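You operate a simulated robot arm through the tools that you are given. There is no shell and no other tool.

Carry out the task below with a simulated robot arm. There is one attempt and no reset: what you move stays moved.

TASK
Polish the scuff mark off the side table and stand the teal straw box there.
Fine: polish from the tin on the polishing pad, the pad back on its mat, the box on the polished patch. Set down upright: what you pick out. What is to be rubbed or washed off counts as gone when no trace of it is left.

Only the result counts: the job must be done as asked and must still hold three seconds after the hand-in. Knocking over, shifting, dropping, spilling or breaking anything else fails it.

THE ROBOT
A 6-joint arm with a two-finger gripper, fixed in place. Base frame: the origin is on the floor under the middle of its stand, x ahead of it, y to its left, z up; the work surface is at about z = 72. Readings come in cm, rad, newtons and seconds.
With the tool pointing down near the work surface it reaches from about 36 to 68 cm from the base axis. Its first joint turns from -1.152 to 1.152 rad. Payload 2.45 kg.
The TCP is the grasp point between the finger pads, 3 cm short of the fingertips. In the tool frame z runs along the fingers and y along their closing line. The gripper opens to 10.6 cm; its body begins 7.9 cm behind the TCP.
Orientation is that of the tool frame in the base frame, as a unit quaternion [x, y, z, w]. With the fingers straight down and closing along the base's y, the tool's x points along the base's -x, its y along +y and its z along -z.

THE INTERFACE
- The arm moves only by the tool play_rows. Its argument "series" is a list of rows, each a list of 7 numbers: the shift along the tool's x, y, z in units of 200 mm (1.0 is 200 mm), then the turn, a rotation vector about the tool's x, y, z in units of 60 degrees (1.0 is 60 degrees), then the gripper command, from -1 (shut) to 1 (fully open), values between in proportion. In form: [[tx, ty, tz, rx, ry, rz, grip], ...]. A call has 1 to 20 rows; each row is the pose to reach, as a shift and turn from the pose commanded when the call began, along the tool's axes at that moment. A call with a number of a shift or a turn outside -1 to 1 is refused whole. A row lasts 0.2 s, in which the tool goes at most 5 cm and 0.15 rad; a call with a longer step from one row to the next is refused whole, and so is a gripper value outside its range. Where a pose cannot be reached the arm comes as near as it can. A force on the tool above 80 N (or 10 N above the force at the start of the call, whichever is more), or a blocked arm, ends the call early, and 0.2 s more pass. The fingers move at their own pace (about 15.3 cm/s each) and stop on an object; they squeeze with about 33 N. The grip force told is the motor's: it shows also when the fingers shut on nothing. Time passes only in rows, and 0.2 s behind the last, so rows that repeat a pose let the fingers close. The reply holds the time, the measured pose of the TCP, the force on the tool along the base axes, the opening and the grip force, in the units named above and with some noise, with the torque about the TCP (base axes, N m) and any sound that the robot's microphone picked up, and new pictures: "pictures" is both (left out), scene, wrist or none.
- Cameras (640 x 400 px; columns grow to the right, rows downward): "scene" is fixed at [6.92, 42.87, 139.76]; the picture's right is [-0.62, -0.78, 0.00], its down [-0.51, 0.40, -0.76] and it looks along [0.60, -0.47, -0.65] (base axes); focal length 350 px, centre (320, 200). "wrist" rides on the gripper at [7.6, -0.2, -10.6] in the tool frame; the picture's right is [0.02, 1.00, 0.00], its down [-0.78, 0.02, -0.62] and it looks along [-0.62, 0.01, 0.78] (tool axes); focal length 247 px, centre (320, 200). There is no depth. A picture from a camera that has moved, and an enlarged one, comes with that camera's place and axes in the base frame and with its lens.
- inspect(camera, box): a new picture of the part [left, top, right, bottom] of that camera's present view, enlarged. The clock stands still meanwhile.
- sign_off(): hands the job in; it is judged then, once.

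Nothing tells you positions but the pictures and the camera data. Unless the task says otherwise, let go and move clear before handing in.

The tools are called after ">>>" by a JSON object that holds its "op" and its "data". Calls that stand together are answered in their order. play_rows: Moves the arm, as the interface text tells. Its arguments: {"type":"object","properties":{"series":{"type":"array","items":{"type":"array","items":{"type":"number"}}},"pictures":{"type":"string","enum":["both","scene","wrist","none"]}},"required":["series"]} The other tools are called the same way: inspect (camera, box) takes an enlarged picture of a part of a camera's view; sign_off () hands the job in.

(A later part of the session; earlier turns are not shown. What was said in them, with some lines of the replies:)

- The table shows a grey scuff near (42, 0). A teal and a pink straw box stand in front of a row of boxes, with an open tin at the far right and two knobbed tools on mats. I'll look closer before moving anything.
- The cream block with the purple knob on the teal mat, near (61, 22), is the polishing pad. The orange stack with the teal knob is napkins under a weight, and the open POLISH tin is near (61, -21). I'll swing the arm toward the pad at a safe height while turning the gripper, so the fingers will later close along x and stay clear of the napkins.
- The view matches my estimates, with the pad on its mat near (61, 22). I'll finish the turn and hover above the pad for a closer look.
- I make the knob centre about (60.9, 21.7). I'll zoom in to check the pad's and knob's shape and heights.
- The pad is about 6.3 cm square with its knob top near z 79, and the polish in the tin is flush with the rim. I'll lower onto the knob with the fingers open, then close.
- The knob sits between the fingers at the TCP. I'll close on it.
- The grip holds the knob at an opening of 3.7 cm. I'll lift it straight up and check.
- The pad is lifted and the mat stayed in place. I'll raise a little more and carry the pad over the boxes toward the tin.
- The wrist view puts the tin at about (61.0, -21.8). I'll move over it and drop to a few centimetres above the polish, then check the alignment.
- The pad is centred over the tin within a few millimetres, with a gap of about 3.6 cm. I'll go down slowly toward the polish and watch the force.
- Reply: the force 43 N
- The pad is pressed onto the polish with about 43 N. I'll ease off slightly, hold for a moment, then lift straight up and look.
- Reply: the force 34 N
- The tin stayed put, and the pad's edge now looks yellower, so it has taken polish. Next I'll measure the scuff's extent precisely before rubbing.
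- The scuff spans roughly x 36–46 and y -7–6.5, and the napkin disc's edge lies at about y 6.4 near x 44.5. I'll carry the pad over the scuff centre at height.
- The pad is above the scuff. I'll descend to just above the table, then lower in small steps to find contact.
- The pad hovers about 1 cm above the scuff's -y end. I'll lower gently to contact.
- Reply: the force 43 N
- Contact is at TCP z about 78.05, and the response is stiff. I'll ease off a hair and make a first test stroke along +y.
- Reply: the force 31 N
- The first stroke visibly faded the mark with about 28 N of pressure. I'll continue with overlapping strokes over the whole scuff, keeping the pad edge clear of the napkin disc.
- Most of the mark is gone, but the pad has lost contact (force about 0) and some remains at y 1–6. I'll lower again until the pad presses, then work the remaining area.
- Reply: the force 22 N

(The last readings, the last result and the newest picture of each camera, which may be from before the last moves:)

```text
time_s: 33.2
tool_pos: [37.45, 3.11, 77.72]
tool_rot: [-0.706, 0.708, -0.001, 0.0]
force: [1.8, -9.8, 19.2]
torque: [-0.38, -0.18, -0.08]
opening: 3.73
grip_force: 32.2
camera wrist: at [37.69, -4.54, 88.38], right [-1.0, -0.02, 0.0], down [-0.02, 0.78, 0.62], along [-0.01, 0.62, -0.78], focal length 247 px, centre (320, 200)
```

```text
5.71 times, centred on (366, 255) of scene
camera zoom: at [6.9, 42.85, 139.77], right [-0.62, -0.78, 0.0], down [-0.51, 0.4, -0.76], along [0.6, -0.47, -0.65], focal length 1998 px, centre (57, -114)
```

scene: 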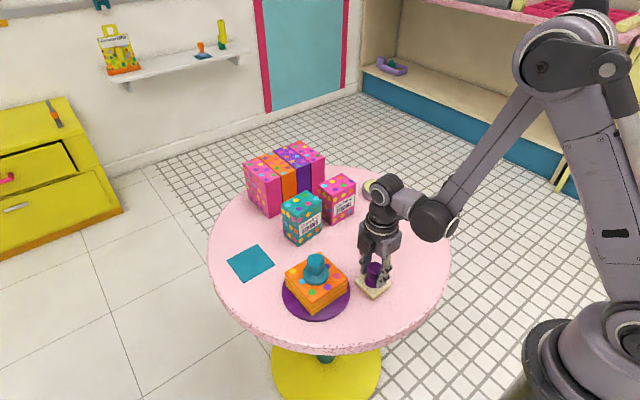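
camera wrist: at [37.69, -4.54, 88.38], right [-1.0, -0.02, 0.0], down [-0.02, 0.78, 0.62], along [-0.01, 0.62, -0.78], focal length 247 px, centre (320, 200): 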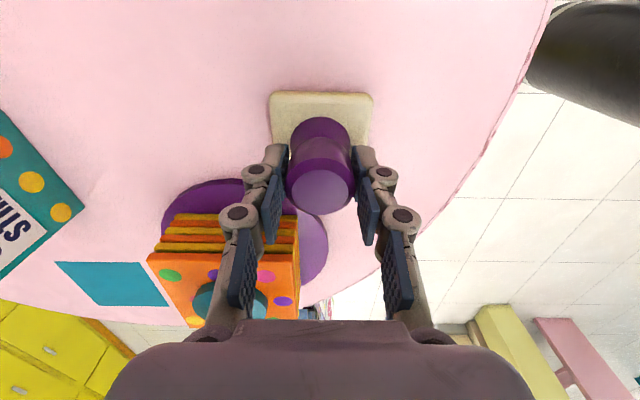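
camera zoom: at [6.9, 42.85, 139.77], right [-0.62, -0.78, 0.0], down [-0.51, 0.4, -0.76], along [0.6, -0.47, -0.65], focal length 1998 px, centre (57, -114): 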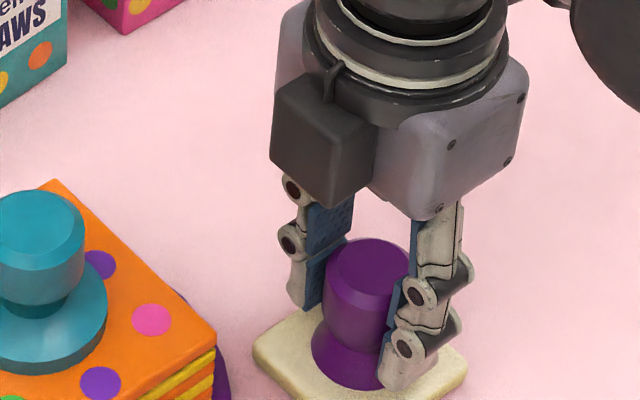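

Most of the mark is gone now, and the pad is still pressing with about 19 N. I'll make one more full pass over the whole area, including the faint edges.

>>> {"op": "play_rows", "data": {"series": [[0.06, 0, 0.002, 0, 0, 0, -1], [0.125, 0, 0.002, 0, 0, 0, -1], [0.19, 0, 0.002, 0, 0, 0, -1], [0.25, 0, 0.002, 0, 0, 0, -1], [0.31, -0.03, 0.002, 0, 0, 0, -1], [0.36, -0.07, 0.002, 0, 0, 0, -1], [0.4, -0.14, 0.003, 0, 0, 0, -1], [0.375, -0.22, 0.003, 0, 0, 0, -1], [0.34, -0.29, 0.003, 0, 0, 0, -1], [0.27, -0.325, 0.003, 0, 0, 0, -1], [0.19, -0.325, 0.003, 0, 0, 0, -1], [0.11, -0.325, 0.003, 0, 0, 0, -1], [0.045, -0.315, 0.003, 0, 0, 0, -1], [0.045, -0.24, 0.004, 0, 0, 0, -1], [0.1, -0.2, 0.004, 0, 0, 0, -1], [0.17, -0.2, 0.004, 0, 0, 0, -1], [0.24, -0.2, 0.004, 0, 0, 0, -1], [0.31, -0.2, 0.004, 0, 0, 0, -1], [0.38, -0.16, 0.004, 0, 0, 0, -1], [0.38, -0.16, 0.004, 0, 0, 0, -1]], "pictures": "both"}}

>>> {"op": "inspect", "data": {"camera": "scene", "box": [310, 230, 422, 300]}}

```text
time_s: 37.4
tool_pos: [40.92, -4.48, 77.59]
tool_rot: [-0.707, 0.707, -0.001, 0.001]
force: [5.6, 7.7, 21.3]
torque: [0.07, -0.14, 0.03]
opening: 3.75
grip_force: 33.2
camera wrist: at [41.03, -12.05, 88.33], right [-1.0, -0.02, 0.0], down [-0.02, 0.78, 0.62], along [-0.01, 0.62, -0.78], focal length 247 px, centre (320, 200)
```

scene: 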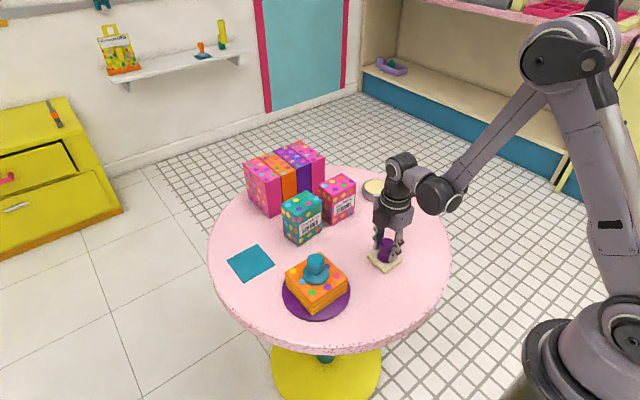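
wrist: 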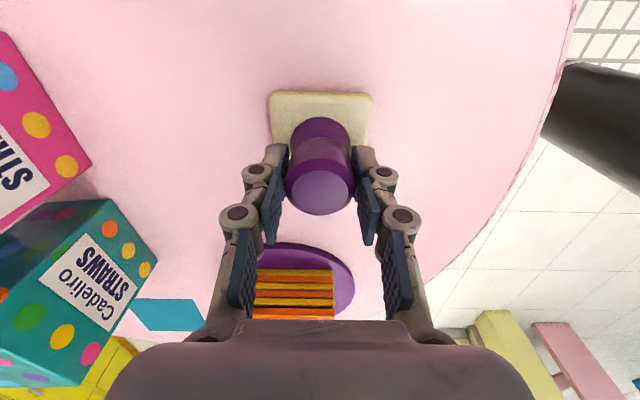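

```text
5.71 times, centred on (366, 265) of scene
camera zoom: at [6.9, 42.89, 139.75], right [-0.62, -0.78, 0.0], down [-0.51, 0.4, -0.76], along [0.6, -0.47, -0.65], focal length 1998 px, centre (57, -171)
```

zoom: 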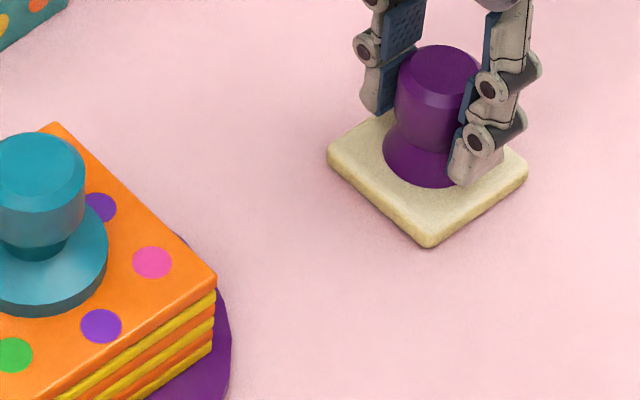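

The patch looks clean from here. I'll make one more covering pass over the edges to be sure, then lift and inspect.

>>> {"op": "play_rows", "data": {"series": [[-0.1, 0, 0.002, 0, 0, 0, -1], [-0.2, 0, 0.002, 0, 0, 0, -1], [-0.3, 0, 0.002, 0, 0, 0, -1], [-0.35, 0.02, 0.002, 0, 0, 0, -1], [-0.365, 0.095, 0.002, 0, 0, 0, -1], [-0.385, 0.175, 0.002, 0, 0, 0, -1], [-0.3, 0.185, 0.002, 0, 0, 0, -1], [-0.2, 0.185, 0.002, 0, 0, 0, -1], [-0.1, 0.17, 0.002, 0, 0, 0, -1], [0.0, 0.145, 0.003, 0, 0, 0, -1], [0.025, 0.07, 0.003, 0, 0, 0, -1], [0.025, -0.03, 0.003, 0, 0, 0, -1], [-0.015, -0.13, 0.003, 0, 0, 0, -1], [-0.1, -0.165, 0.003, 0, 0, 0, -1], [-0.2, -0.165, 0.003, 0, 0, 0, -1], [-0.3, -0.155, 0.003, 0, 0, 0, -1], [-0.34, -0.135, 0.003, 0, 0, 0, -1], [-0.34, -0.045, 0.003, 0, 0, 0, -1], [-0.25, -0.03, 0.003, 0, 0, 0, -1]], "pictures": "none"}}

>>> {"op": "play_rows", "data": {"series": [[0, 0, -0.05, 0, 0, 0, -1], [0, 0, -0.2, 0, 0, 0, -1], [0, 0, -0.35, 0, 0, 0, -1], [0, 0, -0.5, 0, 0, 0, -1], [0, 0, -0.65, 0, 0, 0, -1], [0, 0, -0.8, 0, 0, 0, -1], [0, 0, -0.95, 0, 0, 0, -1], [0, 0, -0.95, 0, 0, 0, -1]], "pictures": "both"}}

>>> {"op": "inspect", "data": {"camera": "scene", "box": [310, 225, 438, 305]}}

>>> {"op": "inspect", "data": {"camera": "scene", "box": [340, 130, 420, 220]}}

```text
time_s: 41.4
tool_pos: [41.43, 0.49, 77.65]
tool_rot: [0.707, -0.707, 0.001, 0.0]
force: [-0.3, 0.4, -0.2]
torque: [0.02, -0.01, -0.01]
opening: 3.76
grip_force: 32.3
```

```text
time_s: 43.2
tool_pos: [41.42, 0.39, 96.63]
tool_rot: [-0.707, 0.707, -0.001, 0.001]
force: [0.0, 0.1, -1.2]
torque: [-0.01, -0.01, 0.06]
opening: 3.75
grip_force: 32.9
camera wrist: at [41.63, -7.23, 107.22], right [-1.0, -0.02, 0.0], down [-0.02, 0.78, 0.62], along [-0.01, 0.62, -0.78], focal length 247 px, centre (320, 200)
```

scene: 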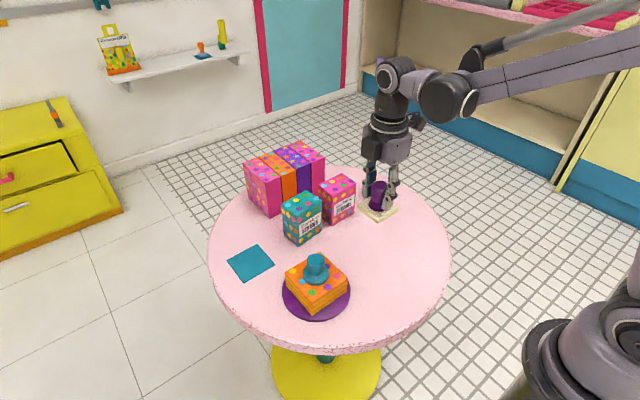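
wrist: 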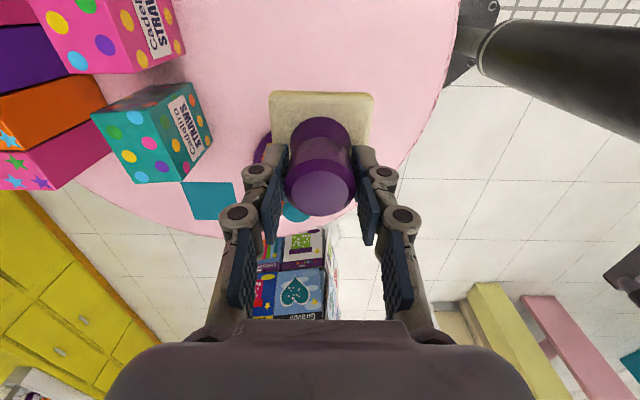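

```text
5.00 times, centred on (374, 265) of scene
camera zoom: at [6.92, 42.87, 139.76], right [-0.62, -0.78, 0.0], down [-0.51, 0.4, -0.76], along [0.6, -0.47, -0.65], focal length 1748 px, centre (50, -125)
```

zoom: 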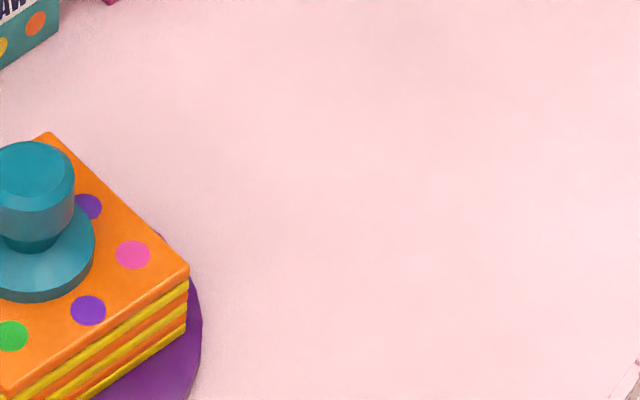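

```text
4.44 times, centred on (380, 175) of scene
camera zoom: at [6.92, 42.87, 139.76], right [-0.62, -0.78, 0.0], down [-0.51, 0.4, -0.76], along [0.6, -0.47, -0.65], focal length 1554 px, centre (53, 311)
```

zoom: 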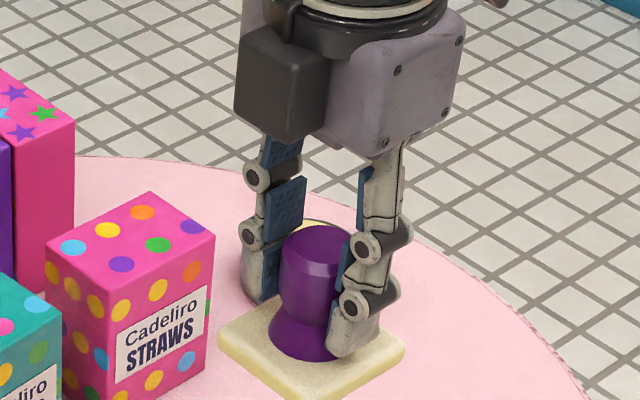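

The scene view shows no trace. I'll move partway toward the mat so the wrist camera can also view the polished patch.

>>> {"op": "play_rows", "data": {"series": [[0, -0.12, 0, 0, 0, 0, -1], [0, -0.25, 0, 0, 0, 0, -1], [0, -0.38, 0, 0, 0, 0, -1], [0.04, -0.5, 0, 0, 0, 0, -1], [0.08, -0.62, 0, 0, 0, 0, -1], [0.1, -0.7, 0, 0, 0, 0, -1], [0.1, -0.7, 0, 0, 0, 0, -1]], "pictures": "wrist"}}

>>> {"op": "inspect", "data": {"camera": "wrist", "box": [370, 40, 562, 160]}}

```text
time_s: 44.8
tool_pos: [55.34, -1.33, 96.58]
tool_rot: [-0.706, 0.708, 0.0, 0.0]
force: [0.5, -0.3, -0.4]
torque: [-0.01, -0.03, 0.03]
opening: 3.74
grip_force: 32.8
camera wrist: at [55.45, -9.05, 107.2], right [-1.0, -0.02, 0.0], down [-0.02, 0.78, 0.62], along [-0.01, 0.62, -0.78], focal length 247 px, centre (320, 200)
```

wrist: 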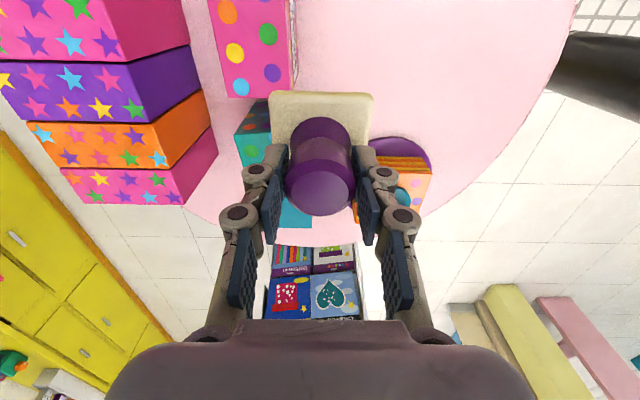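

```text
3.33 times, centred on (466, 100) of wrist
camera zoom: at [55.45, -9.05, 107.2], right [-1.0, -0.02, 0.0], down [-0.02, 0.78, 0.62], along [-0.01, 0.62, -0.78], focal length 823 px, centre (-167, 533)
```

zoom: 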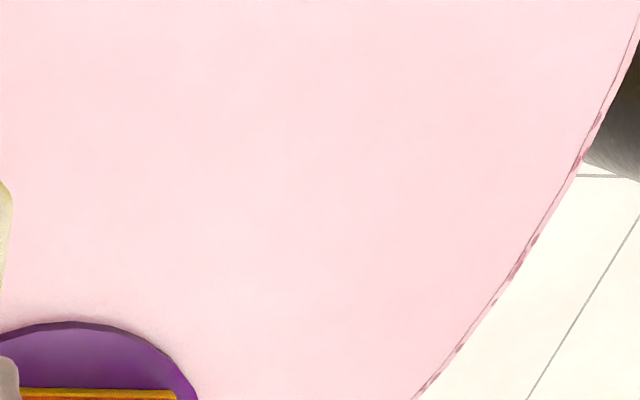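

No trace of the scuff is visible from either camera. Next I'll carry the pad back to its mat.

>>> {"op": "play_rows", "data": {"series": [[-0.12, -0.03, 0, 0, 0, 0, -1], [-0.25, -0.07, 0, 0, 0, 0, -1], [-0.4, -0.11, 0, 0, 0, 0, -1], [-0.55, -0.15, 0, 0, 0, 0, -1], [-0.7, -0.2, 0, 0, 0, 0, -1], [-0.85, -0.24, 0, 0, 0, 0, -1], [-0.97, -0.28, 0, 0, 0, 0, -1], [-0.97, -0.28, 0, 0, 0, 0, -1]], "pictures": "none"}}

>>> {"op": "play_rows", "data": {"series": [[-0.1, 0, 0, 0, 0, 0, -1], [-0.184, 0, 0.05, 0, 0, 0, -1], [-0.184, 0, 0.2, 0, 0, 0, -1], [-0.184, 0, 0.35, 0, 0, 0, -1], [-0.184, 0, 0.5, 0, 0, 0, -1], [-0.184, 0, 0.65, 0, 0, 0, -1], [-0.184, 0, 0.75, 0, 0, 0, -1], [-0.184, 0, 0.75, 0, 0, 0, -1]], "pictures": "both"}}

>>> {"op": "inspect", "data": {"camera": "scene", "box": [205, 210, 301, 270]}}

```text
time_s: 46.6
tool_pos: [60.85, 17.95, 96.61]
tool_rot: [-0.706, 0.708, -0.001, 0.001]
force: [0.6, -0.1, -1.0]
torque: [0.02, 0.02, 0.03]
opening: 3.78
grip_force: 33.1
```

```text
time_s: 48.4
tool_pos: [61.19, 21.42, 81.64]
tool_rot: [-0.706, 0.708, 0.0, 0.0]
force: [-0.6, 0.5, -1.5]
torque: [0.01, -0.01, 0.05]
opening: 3.75
grip_force: 33.2
camera wrist: at [61.3, 13.94, 92.25], right [-1.0, -0.02, 0.0], down [-0.02, 0.78, 0.62], along [-0.01, 0.62, -0.78], focal length 247 px, centre (320, 200)
```

scene: 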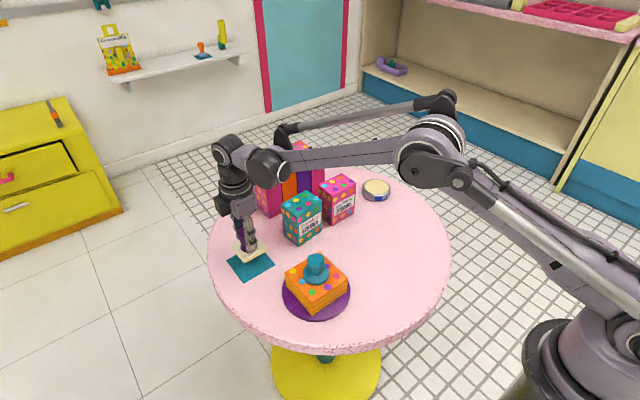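
wrist: 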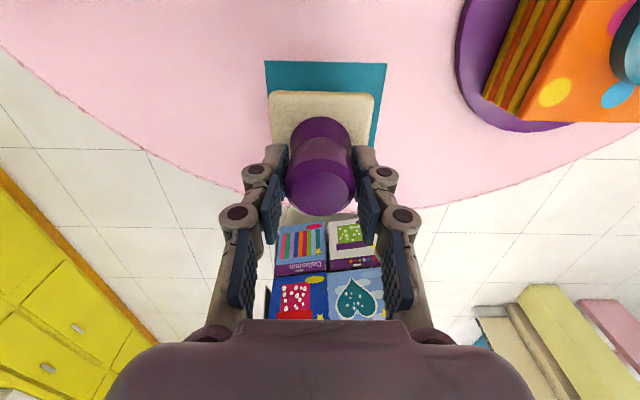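

```text
6.67 times, centred on (253, 240) of scene
camera zoom: at [6.92, 42.87, 139.76], right [-0.62, -0.78, 0.0], down [-0.51, 0.4, -0.76], along [0.6, -0.47, -0.65], focal length 2331 px, centre (767, -67)
```

zoom: 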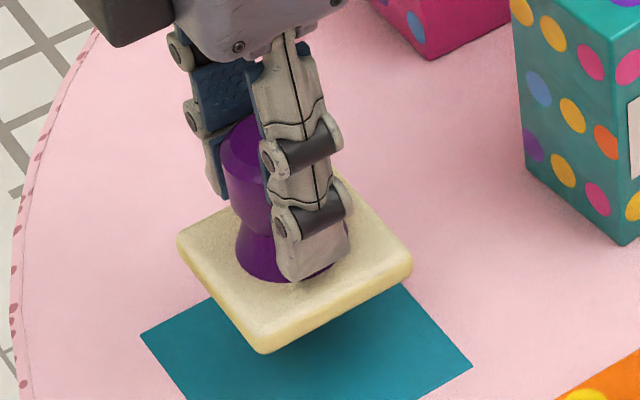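

The pad is over the mat with only a small offset. I'll nudge it to centre and lower to the mat gently.

>>> {"op": "play_rows", "data": {"series": [[-0.01, 0.01, 0.05, 0, 0, 0, -1], [-0.01, 0.01, 0.1, 0, 0, 0, -1], [-0.01, 0.01, 0.15, 0, 0, 0, -1], [-0.01, 0.01, 0.175, 0, 0, 0, -1], [-0.01, 0.01, 0.175, 0, 0, 0, -1]], "pictures": "none"}}

>>> {"op": "play_rows", "data": {"series": [[0, 0, 0.005, 0, 0, 0, -1], [0, 0, 0.01, 0, 0, 0, -1], [0, 0, 0.01, 0, 0, 0, -1]], "pictures": "none"}}

```text
time_s: 49.6
tool_pos: [61.01, 21.81, 78.17]
tool_rot: [-0.706, 0.708, 0.0, 0.0]
force: [0.2, -0.3, -0.5]
torque: [0.01, 0.02, 0.0]
opening: 3.74
grip_force: 33.4
```

```text
time_s: 50.4
tool_pos: [60.93, 21.84, 77.98]
tool_rot: [0.707, -0.707, 0.001, -0.001]
force: [0.1, -0.6, -1.5]
torque: [-0.01, 0.02, 0.0]
opening: 3.74
grip_force: 33.2
```

>>> {"op": "play_rows", "data": {"series": [[0, 0, 0.005, 0, 0, 0, -1], [0, 0, 0.01, 0, 0, 0, -1], [0, 0, 0.01, 0, 0, 0, -1]], "pictures": "none"}}

```text
time_s: 51.2
tool_pos: [60.91, 21.67, 77.72]
tool_rot: [-0.706, 0.708, -0.001, 0.0]
force: [0.0, 0.0, -1.6]
torque: [0.03, 0.01, 0.0]
opening: 3.75
grip_force: 33.1
```

>>> {"op": "play_rows", "data": {"series": [[0, 0, 0.004, 0, 0, 0, -1], [0, 0, 0.008, 0, 0, 0, -1], [0, 0, 0.008, 0, 0, 0, -1]], "pictures": "scene"}}

>>> {"op": "inspect", "data": {"camera": "scene", "box": [205, 225, 301, 285]}}

```text
time_s: 52.0
tool_pos: [60.72, 21.67, 77.67]
tool_rot: [-0.707, 0.708, -0.001, 0.0]
force: [-0.8, -0.6, 11.6]
torque: [0.1, -0.02, 0.01]
opening: 3.74
grip_force: 33.8
```

scene: 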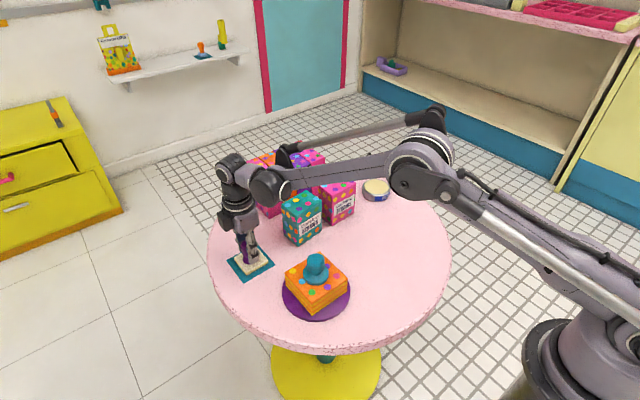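

```text
6.67 times, centred on (253, 255) of scene
camera zoom: at [6.89, 42.86, 139.76], right [-0.62, -0.78, 0.0], down [-0.51, 0.4, -0.76], along [0.6, -0.47, -0.65], focal length 2331 px, centre (767, -167)
```

zoom: 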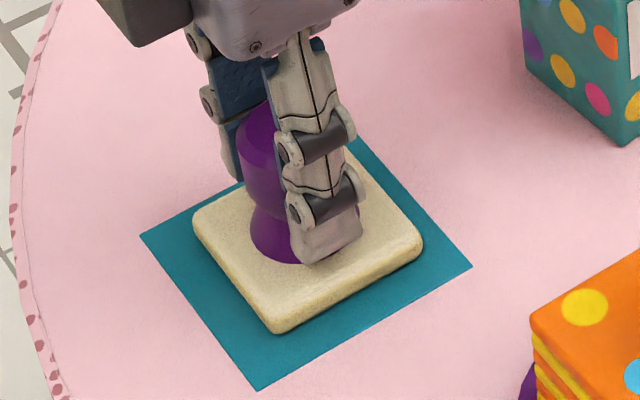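

The pad rests on the mat with light contact. I'll open the fingers and rise straight up.

>>> {"op": "play_rows", "data": {"series": [[0, 0, 0, 0, 0, 0, 0], [0, 0, 0, 0, 0, 0, 1], [0, 0, 0, 0, 0, 0, 1], [0, 0, 0, 0, 0, 0, 1], [0, 0, -0.1, 0, 0, 0, 1], [0, 0, -0.25, 0, 0, 0, 1], [0, 0, -0.4, 0, 0, 0, 1], [0, 0, -0.55, 0, 0, 0, 1], [0, 0, -0.7, 0, 0, 0, 1], [0, 0, -0.85, 0, 0, 0, 1], [0, 0, -1.0, 0, 0, 0, 1], [0, 0, -1.0, 0, 0, 0, 1]], "pictures": "both"}}

>>> {"op": "inspect", "data": {"camera": "scene", "box": [205, 225, 301, 285]}}

```text
time_s: 54.6
tool_pos: [60.89, 21.85, 97.76]
tool_rot: [0.707, -0.707, 0.001, -0.002]
force: [0.0, -0.5, -0.1]
torque: [-0.01, 0.01, -0.04]
opening: 10.6
grip_force: 0.1
camera wrist: at [60.92, 14.17, 108.31], right [-1.0, -0.02, 0.0], down [-0.02, 0.78, 0.62], along [-0.01, 0.62, -0.78], focal length 247 px, centre (320, 200)
```

scene: 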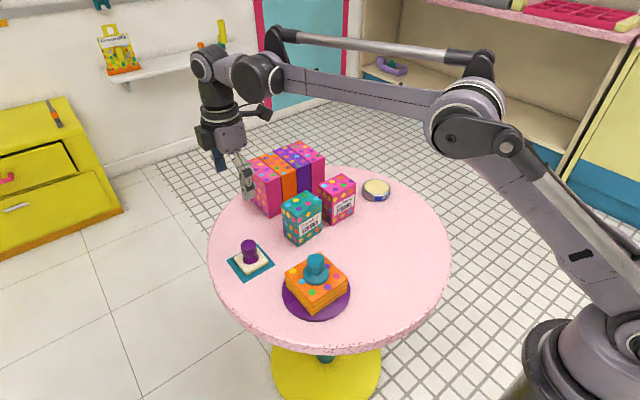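
wrist: 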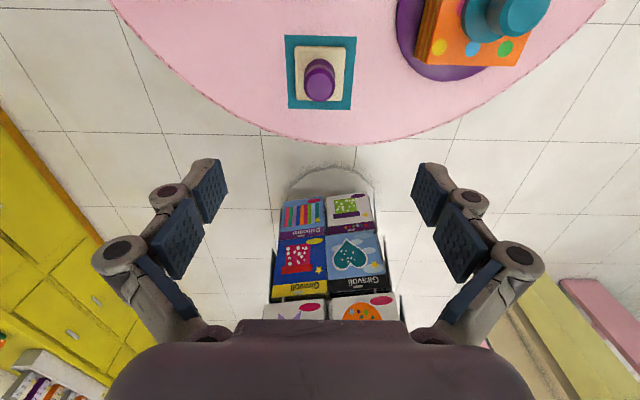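

```text
6.67 times, centred on (253, 255) of scene
camera zoom: at [6.92, 42.87, 139.76], right [-0.62, -0.78, 0.0], down [-0.51, 0.4, -0.76], along [0.6, -0.47, -0.65], focal length 2331 px, centre (767, -167)
```

zoom: 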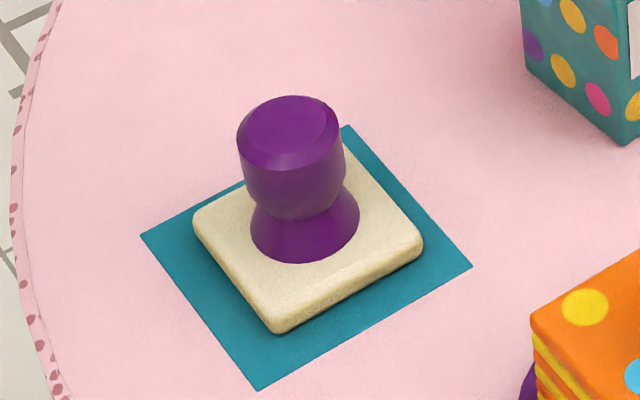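

The pad is back on its mat. Next I'll move above the teal straw box at height and look down.

>>> {"op": "play_rows", "data": {"series": [[0.12, 0, 0, 0, 0, 0, 1], [0.26, 0, 0, 0, 0, 0, 1], [0.4, 0, 0, 0, 0, 0, 1], [0.54, 0, 0, 0, 0, 0, 1], [0.68, 0, 0, 0, 0, 0, 1], [0.8, 0, 0, 0, 0, 0, 1], [0.8, 0, 0, 0, 0, 0, 1]], "pictures": "both"}}

>>> {"op": "inspect", "data": {"camera": "wrist", "box": [240, 0, 432, 120]}}

>>> {"op": "inspect", "data": {"camera": "scene", "box": [260, 165, 372, 255]}}

```text
time_s: 56.2
tool_pos: [60.68, 5.79, 97.65]
tool_rot: [-0.706, 0.708, -0.001, 0.0]
force: [1.0, 0.8, 1.0]
torque: [-0.01, -0.01, 0.03]
opening: 10.6
grip_force: 0.0
camera wrist: at [60.89, -1.84, 108.28], right [-1.0, -0.02, 0.0], down [-0.02, 0.78, 0.62], along [-0.01, 0.62, -0.78], focal length 247 px, centre (320, 200)
```

scene: 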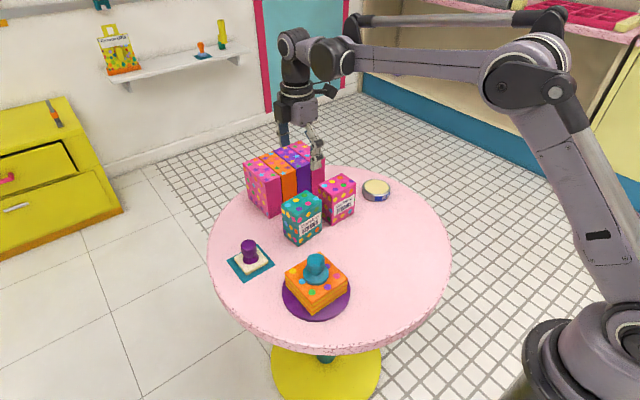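
wrist: 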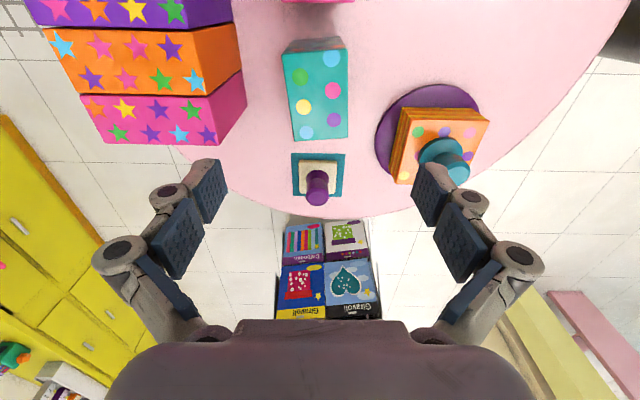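

```text
3.33 times, centred on (336, 60) of wrist
camera zoom: at [60.89, -1.84, 108.28], right [-1.0, -0.02, 0.0], down [-0.02, 0.78, 0.62], along [-0.01, 0.62, -0.78], focal length 823 px, centre (267, 667)
```

zoom: 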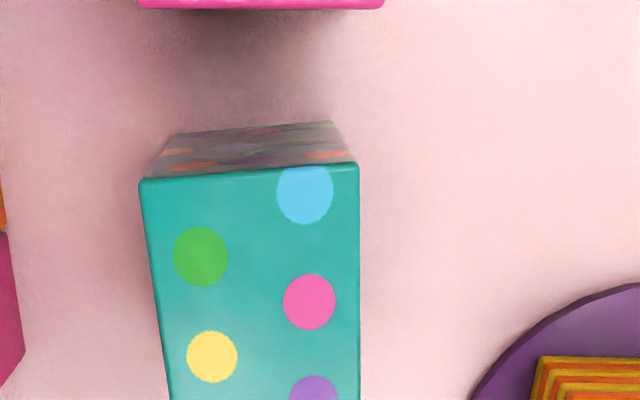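

```text
4.44 times, centred on (316, 210) of scene
camera zoom: at [6.92, 42.87, 139.76], right [-0.62, -0.78, 0.0], down [-0.51, 0.4, -0.76], along [0.6, -0.47, -0.65], focal length 1554 px, centre (338, 156)
```

zoom: 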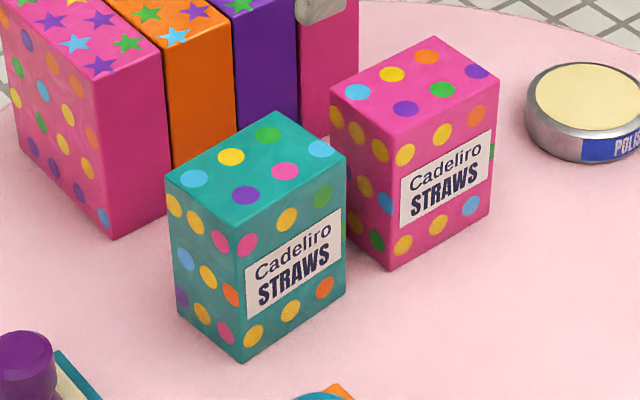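

The teal box stands at about (61.1, 5.3), turned about 5°, 5.5 × 7.9 cm across and with its top near z 84.3. I'll align the gripper with its short side, narrow the fingers, and come down to just above it to check.

>>> {"op": "play_rows", "data": {"series": [[0.0225, -0.0175, 0.05, 0, 0, -0.04, 0.7], [0.0225, -0.0175, 0.15, 0, 0, -0.083, 0.7], [0.0225, -0.0175, 0.3, 0, 0, -0.083, 0.7], [0.0225, -0.0175, 0.4, 0, 0, -0.083, 0.7], [0.0225, -0.0175, 0.46, 0, 0, -0.083, 0.7], [0.0225, -0.0175, 0.46, 0, 0, -0.083, 0.7]], "pictures": "both"}}

>>> {"op": "inspect", "data": {"camera": "scene", "box": [250, 130, 378, 250]}}

```text
time_s: 57.6
tool_pos: [61.28, 5.35, 88.45]
tool_rot: [0.736, -0.677, 0.001, -0.001]
force: [-0.8, -0.4, 0.3]
torque: [0.03, -0.04, 0.02]
opening: 9.01
grip_force: 0.1
camera wrist: at [62.0, -2.25, 99.0], right [-0.99, -0.11, 0.0], down [-0.08, 0.78, 0.62], along [-0.07, 0.62, -0.78], focal length 247 px, centre (320, 200)
```

scene: 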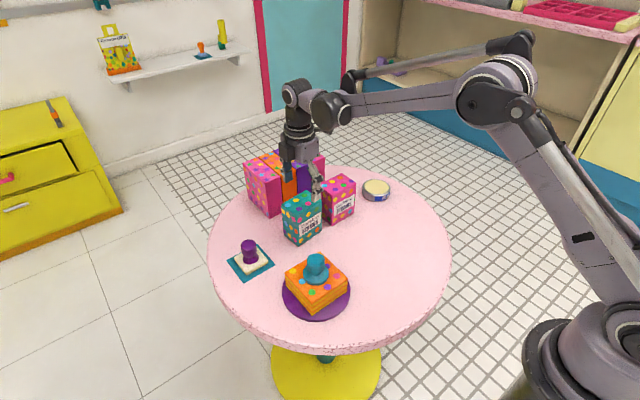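
wrist: 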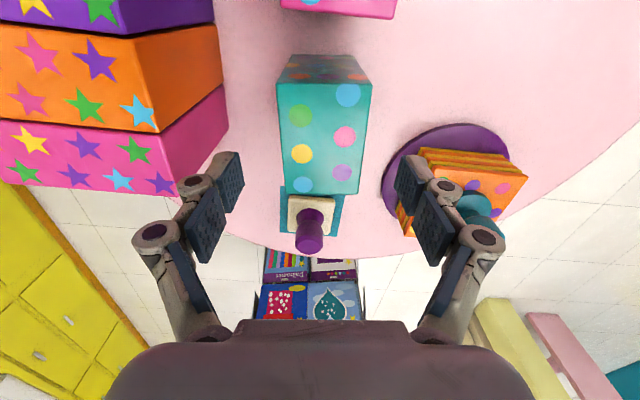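

```text
3.33 times, centred on (314, 190) of scene
camera zoom: at [6.92, 42.87, 139.76], right [-0.62, -0.78, 0.0], down [-0.51, 0.4, -0.76], along [0.6, -0.47, -0.65], focal length 1166 px, centre (340, 233)
```

zoom: 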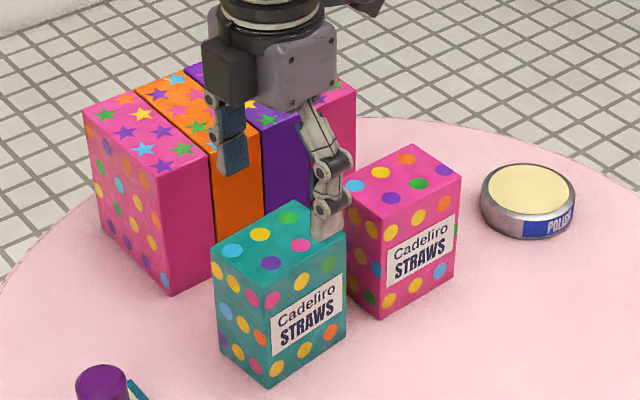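

The gripper is aligned with the box, and both fingers clear it and the neighbouring boxes. I'll apply small corrections, lower along its sides, and then close.

>>> {"op": "play_rows", "data": {"series": [[0.015, 0.009, 0.04, 0, 0, 0, 0.7], [0.015, 0.009, 0.1, 0, 0, 0, 0.7], [0.015, 0.009, 0.2, 0, 0, 0, 0.7], [0.015, 0.009, 0.3, 0, 0, 0, 0.7], [0.015, 0.009, 0.4, 0, 0, 0, 0.7], [0.015, 0.009, 0.44, 0, 0, 0, 0.7], [0.015, 0.009, 0.44, 0, 0, 0, 0.7]], "pictures": "both"}}

>>> {"op": "inspect", "data": {"camera": "scene", "box": [250, 140, 378, 260]}}

```text
time_s: 59.2
tool_pos: [60.96, 5.01, 79.59]
tool_rot: [0.736, -0.676, 0.001, -0.001]
force: [-1.1, 0.2, 0.3]
torque: [0.02, -0.01, 0.0]
opening: 9.03
grip_force: 0.2
camera wrist: at [61.79, -2.62, 90.22], right [-0.99, -0.11, 0.0], down [-0.09, 0.78, 0.62], along [-0.07, 0.62, -0.78], focal length 247 px, centre (320, 200)
```

scene: 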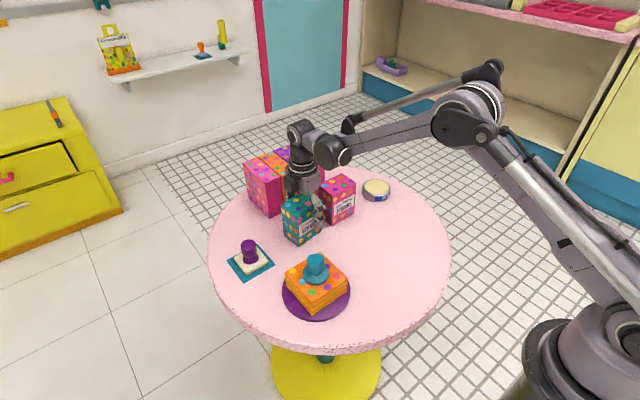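
wrist: 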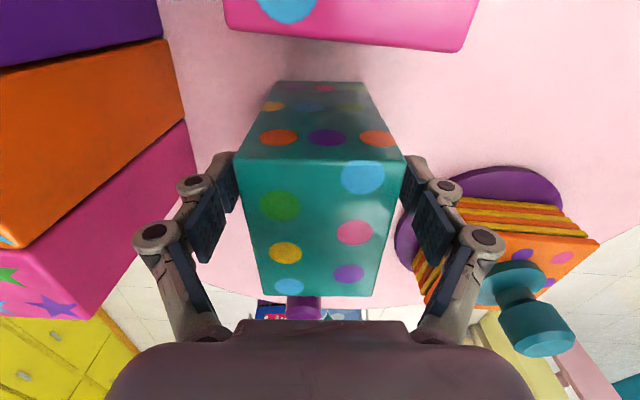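

```text
3.33 times, centred on (314, 200) of scene
camera zoom: at [6.92, 42.87, 139.76], right [-0.62, -0.78, 0.0], down [-0.51, 0.4, -0.76], along [0.6, -0.47, -0.65], focal length 1166 px, centre (340, 200)
```

zoom: 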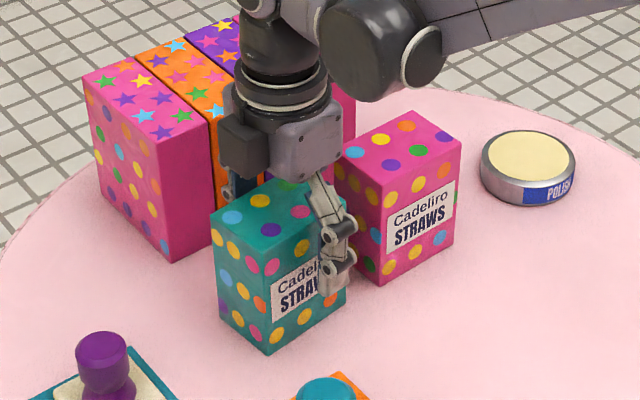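

The fingers straddle the teal box evenly. I'll close on it.

>>> {"op": "play_rows", "data": {"series": [[0, 0, 0, 0, 0, 0, 0.3], [0, 0, 0, 0, 0, 0, -1], [0, 0, 0, 0, 0, 0, -1], [0, 0, 0, 0, 0, 0, -1], [0, 0, 0, 0, 0, 0, -1]], "pictures": "wrist"}}

```text
time_s: 60.4
tool_pos: [61.07, 4.85, 79.63]
tool_rot: [0.736, -0.677, 0.0, -0.001]
force: [0.2, -0.3, 3.3]
torque: [0.09, -0.17, 0.03]
opening: 5.94
grip_force: 33.4
camera wrist: at [61.8, -2.61, 90.25], right [-0.99, -0.11, 0.0], down [-0.09, 0.78, 0.62], along [-0.07, 0.62, -0.78], focal length 247 px, centre (320, 200)
```

wrist: 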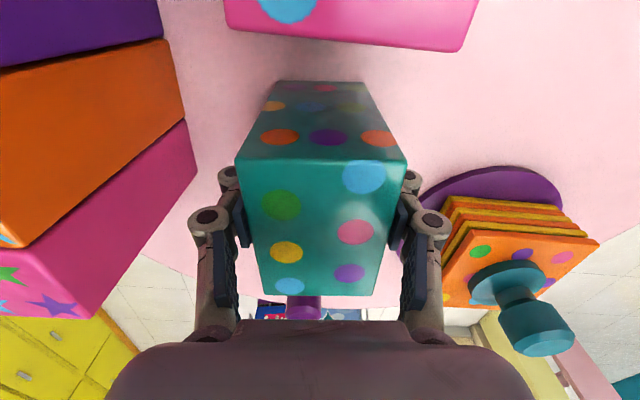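

The box is held with an opening of 5.9 cm. I'll lift it straight up and check that nothing else moves.

>>> {"op": "play_rows", "data": {"series": [[0, 0, -0.03, 0, 0, 0, -1], [0, 0, -0.1, 0, 0, 0, -1], [0, 0, -0.22, 0, 0, 0, -1], [0, 0, -0.36, 0, 0, 0, -1], [0, 0, -0.5, 0, 0, 0, -1], [0, 0, -0.64, 0, 0, 0, -1], [0, 0, -0.76, 0, 0, 0, -1], [0, 0, -0.76, 0, 0, 0, -1]], "pictures": "both"}}

```text
time_s: 62.2
tool_pos: [60.93, 5.01, 94.92]
tool_rot: [0.737, -0.676, 0.001, -0.001]
force: [0.4, -1.0, -1.1]
torque: [0.01, -0.02, 0.0]
opening: 5.94
grip_force: 33.1
camera wrist: at [61.85, -2.58, 105.56], right [-0.99, -0.11, 0.0], down [-0.09, 0.78, 0.62], along [-0.07, 0.62, -0.78], focal length 247 px, centre (320, 200)
```

scene: 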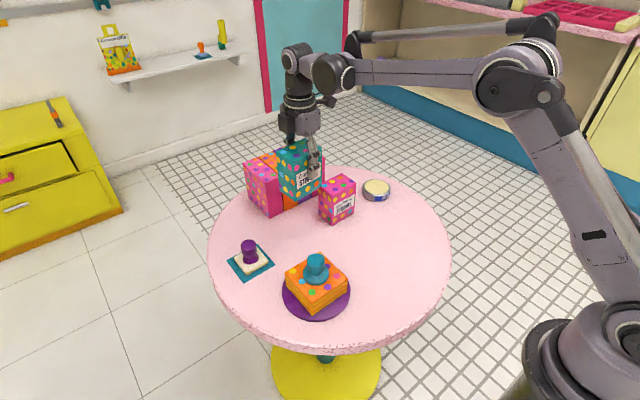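
wrist: 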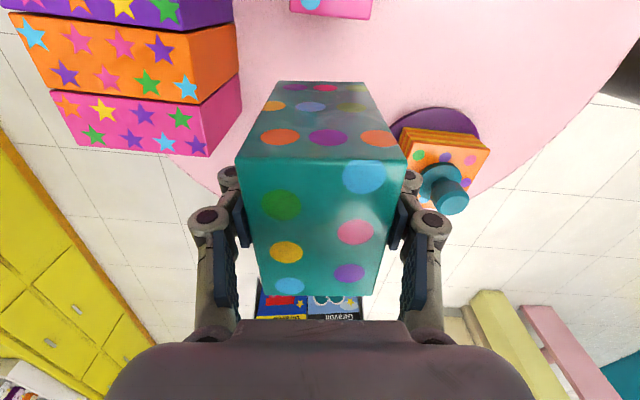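

The box is up and upright, and everything else stayed put. I'll carry it over to the polished patch at about (41.4, -0.3).

>>> {"op": "play_rows", "data": {"series": [[0.02, 0.1, 0, 0, 0, 0, -1], [0.045, 0.23, 0, 0, 0, 0, -1], [0.07, 0.37, 0, 0, 0, 0, -1], [0.095, 0.51, 0, 0, 0, 0, -1], [0.12, 0.65, 0, 0, 0, 0, -1], [0.145, 0.79, 0, 0, 0, 0, -1], [0.17, 0.91, 0, 0, 0, 0, -1], [0.187, 0.985, 0, 0, 0, 0, -1], [0.187, 0.985, 0, 0, 0, 0, -1]], "pictures": "both"}}

```text
time_s: 64.2
tool_pos: [41.61, -0.47, 94.83]
tool_rot: [0.736, -0.676, 0.001, -0.001]
force: [0.3, 0.0, -1.6]
torque: [0.0, 0.02, 0.02]
opening: 5.93
grip_force: 33.0
camera wrist: at [42.44, -7.87, 105.39], right [-0.99, -0.11, 0.0], down [-0.08, 0.78, 0.62], along [-0.07, 0.62, -0.78], focal length 247 px, centre (320, 200)
```

scene: 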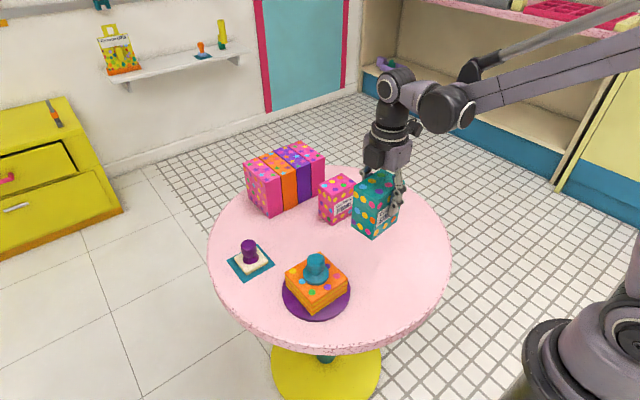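
wrist: 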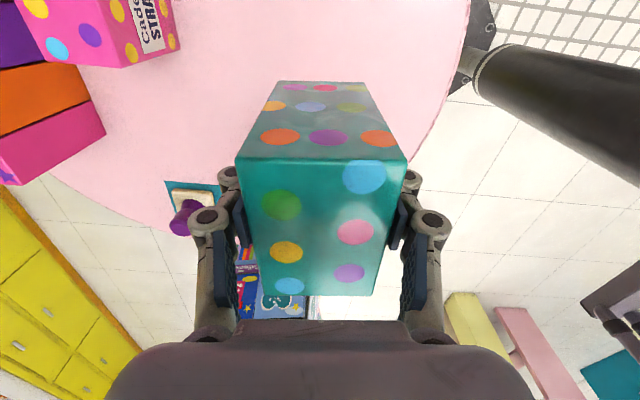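

The box is above the patch centre. I'll lower it to just above the table.

>>> {"op": "play_rows", "data": {"series": [[0, 0, 0.1, 0, 0, 0, -1], [0, 0, 0.23, 0, 0, 0, -1], [0, 0, 0.36, 0, 0, 0, -1], [0, 0, 0.48, 0, 0, 0, -1], [0, 0, 0.58, 0, 0, 0, -1], [0, 0, 0.66, 0, 0, 0, -1], [0, 0, 0.71, 0, 0, 0, -1], [0, 0, 0.73, 0, 0, 0, -1], [0, 0, 0.73, 0, 0, 0, -1]], "pictures": "both"}}

>>> {"op": "inspect", "data": {"camera": "scene", "box": [310, 200, 438, 300]}}

```text
time_s: 66.2
tool_pos: [41.56, -0.55, 80.09]
tool_rot: [0.737, -0.676, 0.0, 0.0]
force: [-0.8, 0.2, -1.7]
torque: [-0.03, 0.02, 0.0]
opening: 5.92
grip_force: 32.8
camera wrist: at [42.43, -8.04, 90.69], right [-0.99, -0.11, 0.0], down [-0.09, 0.78, 0.62], along [-0.07, 0.62, -0.78], focal length 247 px, centre (320, 200)
```

scene: 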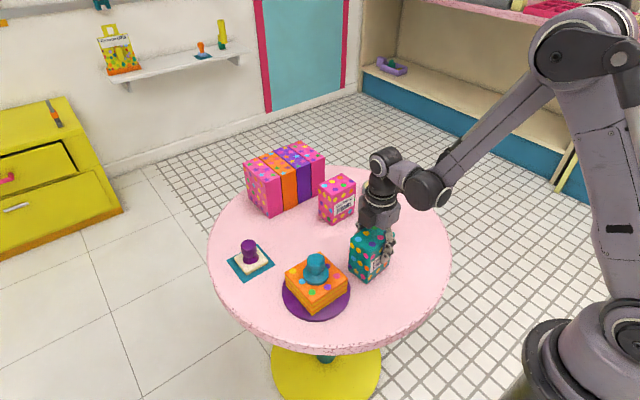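
wrist: 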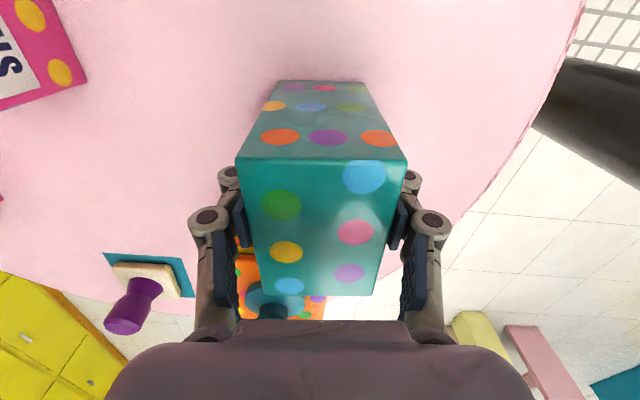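

```text
4.00 times, centred on (374, 250) of scene
camera zoom: at [6.92, 42.87, 139.76], right [-0.62, -0.78, 0.0], down [-0.51, 0.4, -0.76], along [0.6, -0.47, -0.65], focal length 1399 px, centre (104, 0)
```

zoom: 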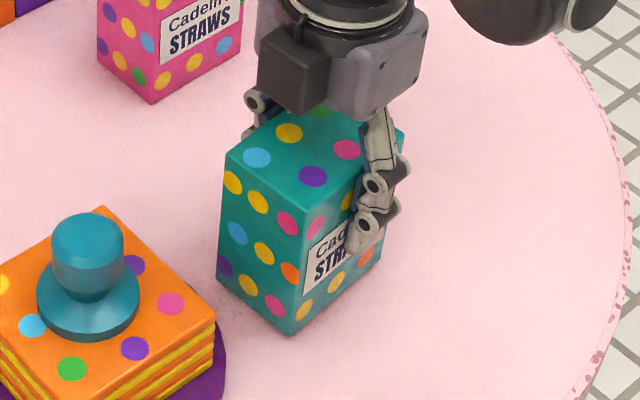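

The box hovers about half a centimetre above the patch, clear of the napkin disc. I'll set it down gently.

>>> {"op": "play_rows", "data": {"series": [[0, 0, 0.008, 0, 0, 0, -1], [0, 0, 0.015, 0, 0, 0, -1], [0, 0, 0.019, 0, 0, 0, -1], [0, 0, 0.019, 0, 0, 0, -1]], "pictures": "none"}}

```text
time_s: 67.2
tool_pos: [41.67, -0.39, 79.88]
tool_rot: [0.737, -0.676, 0.001, -0.001]
force: [0.5, 0.0, -2.0]
torque: [0.02, 0.0, -0.01]
opening: 5.93
grip_force: 32.9
```

>>> {"op": "play_rows", "data": {"series": [[0, 0, 0.004, 0, 0, 0, -1], [0, 0, 0.008, 0, 0, 0, -1], [0, 0, 0.008, 0, 0, 0, -1]], "pictures": "none"}}

```text
time_s: 68.0
tool_pos: [41.73, -0.47, 79.56]
tool_rot: [0.737, -0.676, 0.0, 0.0]
force: [-0.3, 1.5, 11.6]
torque: [0.06, -0.05, 0.01]
opening: 5.94
grip_force: 32.6
```

The box touches down with about 12 N. I'll open the fingers and rise straight up.

>>> {"op": "play_rows", "data": {"series": [[0, 0, 0, 0, 0, 0, 0.2], [0, 0, 0, 0, 0, 0, 0.5], [0, 0, 0, 0, 0, 0, 0.8], [0, 0, 0, 0, 0, 0, 0.8], [0, 0, -0.05, 0, 0, 0, 0.8], [0, 0, -0.15, 0, 0, 0, 0.8], [0, 0, -0.28, 0, 0, 0, 0.8], [0, 0, -0.42, 0, 0, 0, 0.8], [0, 0, -0.56, 0, 0, 0, 0.8], [0, 0, -0.7, 0, 0, 0, 0.8], [0, 0, -0.84, 0, 0, 0, 0.8], [0, 0, -0.98, 0, 0, 0, 0.8], [0, 0, -0.98, 0, 0, 0, 0.8]], "pictures": "both"}}

>>> {"op": "inspect", "data": {"camera": "scene", "box": [200, 130, 460, 350]}}

>>> {"op": "inspect", "data": {"camera": "scene", "box": [310, 200, 438, 300]}}

```text
time_s: 70.8
tool_pos: [41.64, -0.6, 99.28]
tool_rot: [0.736, -0.676, 0.001, -0.001]
force: [-1.1, 0.3, 0.3]
torque: [0.0, 0.0, -0.02]
opening: 9.54
grip_force: 0.1
camera wrist: at [42.48, -8.06, 109.84], right [-0.99, -0.11, 0.0], down [-0.09, 0.78, 0.62], along [-0.07, 0.62, -0.78], focal length 247 px, centre (320, 200)
```

scene: 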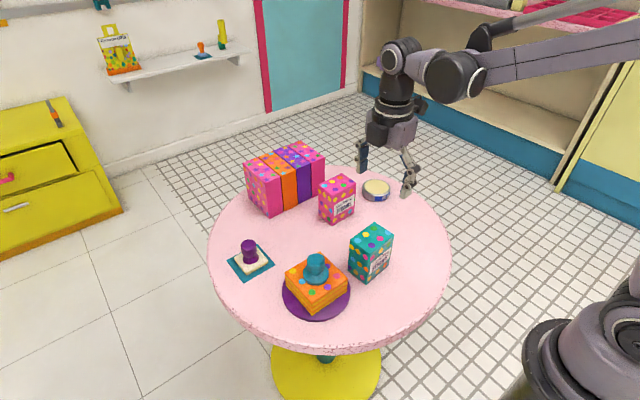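
wrist: 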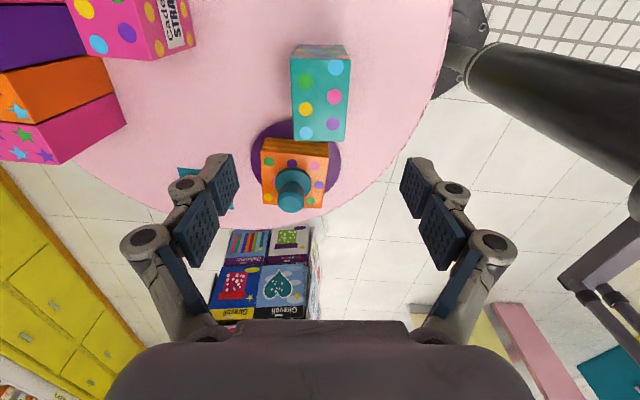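

```text
1.82 times, centred on (330, 240) of scene
camera zoom: at [6.92, 42.87, 139.76], right [-0.62, -0.78, 0.0], down [-0.51, 0.4, -0.76], along [0.6, -0.47, -0.65], focal length 636 px, centre (302, 127)
```

zoom: 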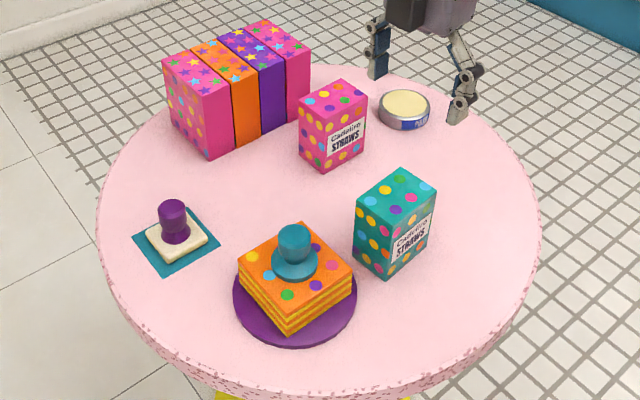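

```text
4.00 times, centred on (374, 250) of scene
camera zoom: at [6.92, 42.87, 139.76], right [-0.62, -0.78, 0.0], down [-0.51, 0.4, -0.76], along [0.6, -0.47, -0.65], focal length 1399 px, centre (104, 0)
```

zoom: 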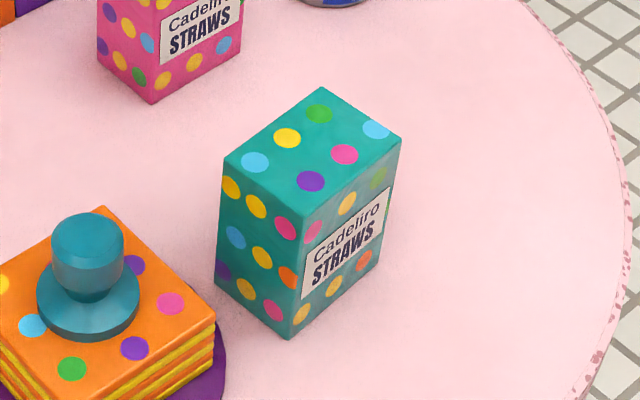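

The teal straw box stands upright on the clean patch. The pad is on its mat, the tin, napkins and other boxes are where they were, and the gripper is clear, so I'm handing in.

>>> {"op": "sign_off", "data": {}}

```text
The job is handed in.
```

The job is handed in. The scuff mark is off the side table, with no trace left in either camera view, and the teal straw box stands upright on the polished patch.

The polishing pad took polish from the tin and is back on its mat. I saw nothing else on the table shift, tip or spill. The gripper was open and about 20 cm above the box when I handed in. The reply to the hand-in gave no verdict, so I don't know yet how it was judged.
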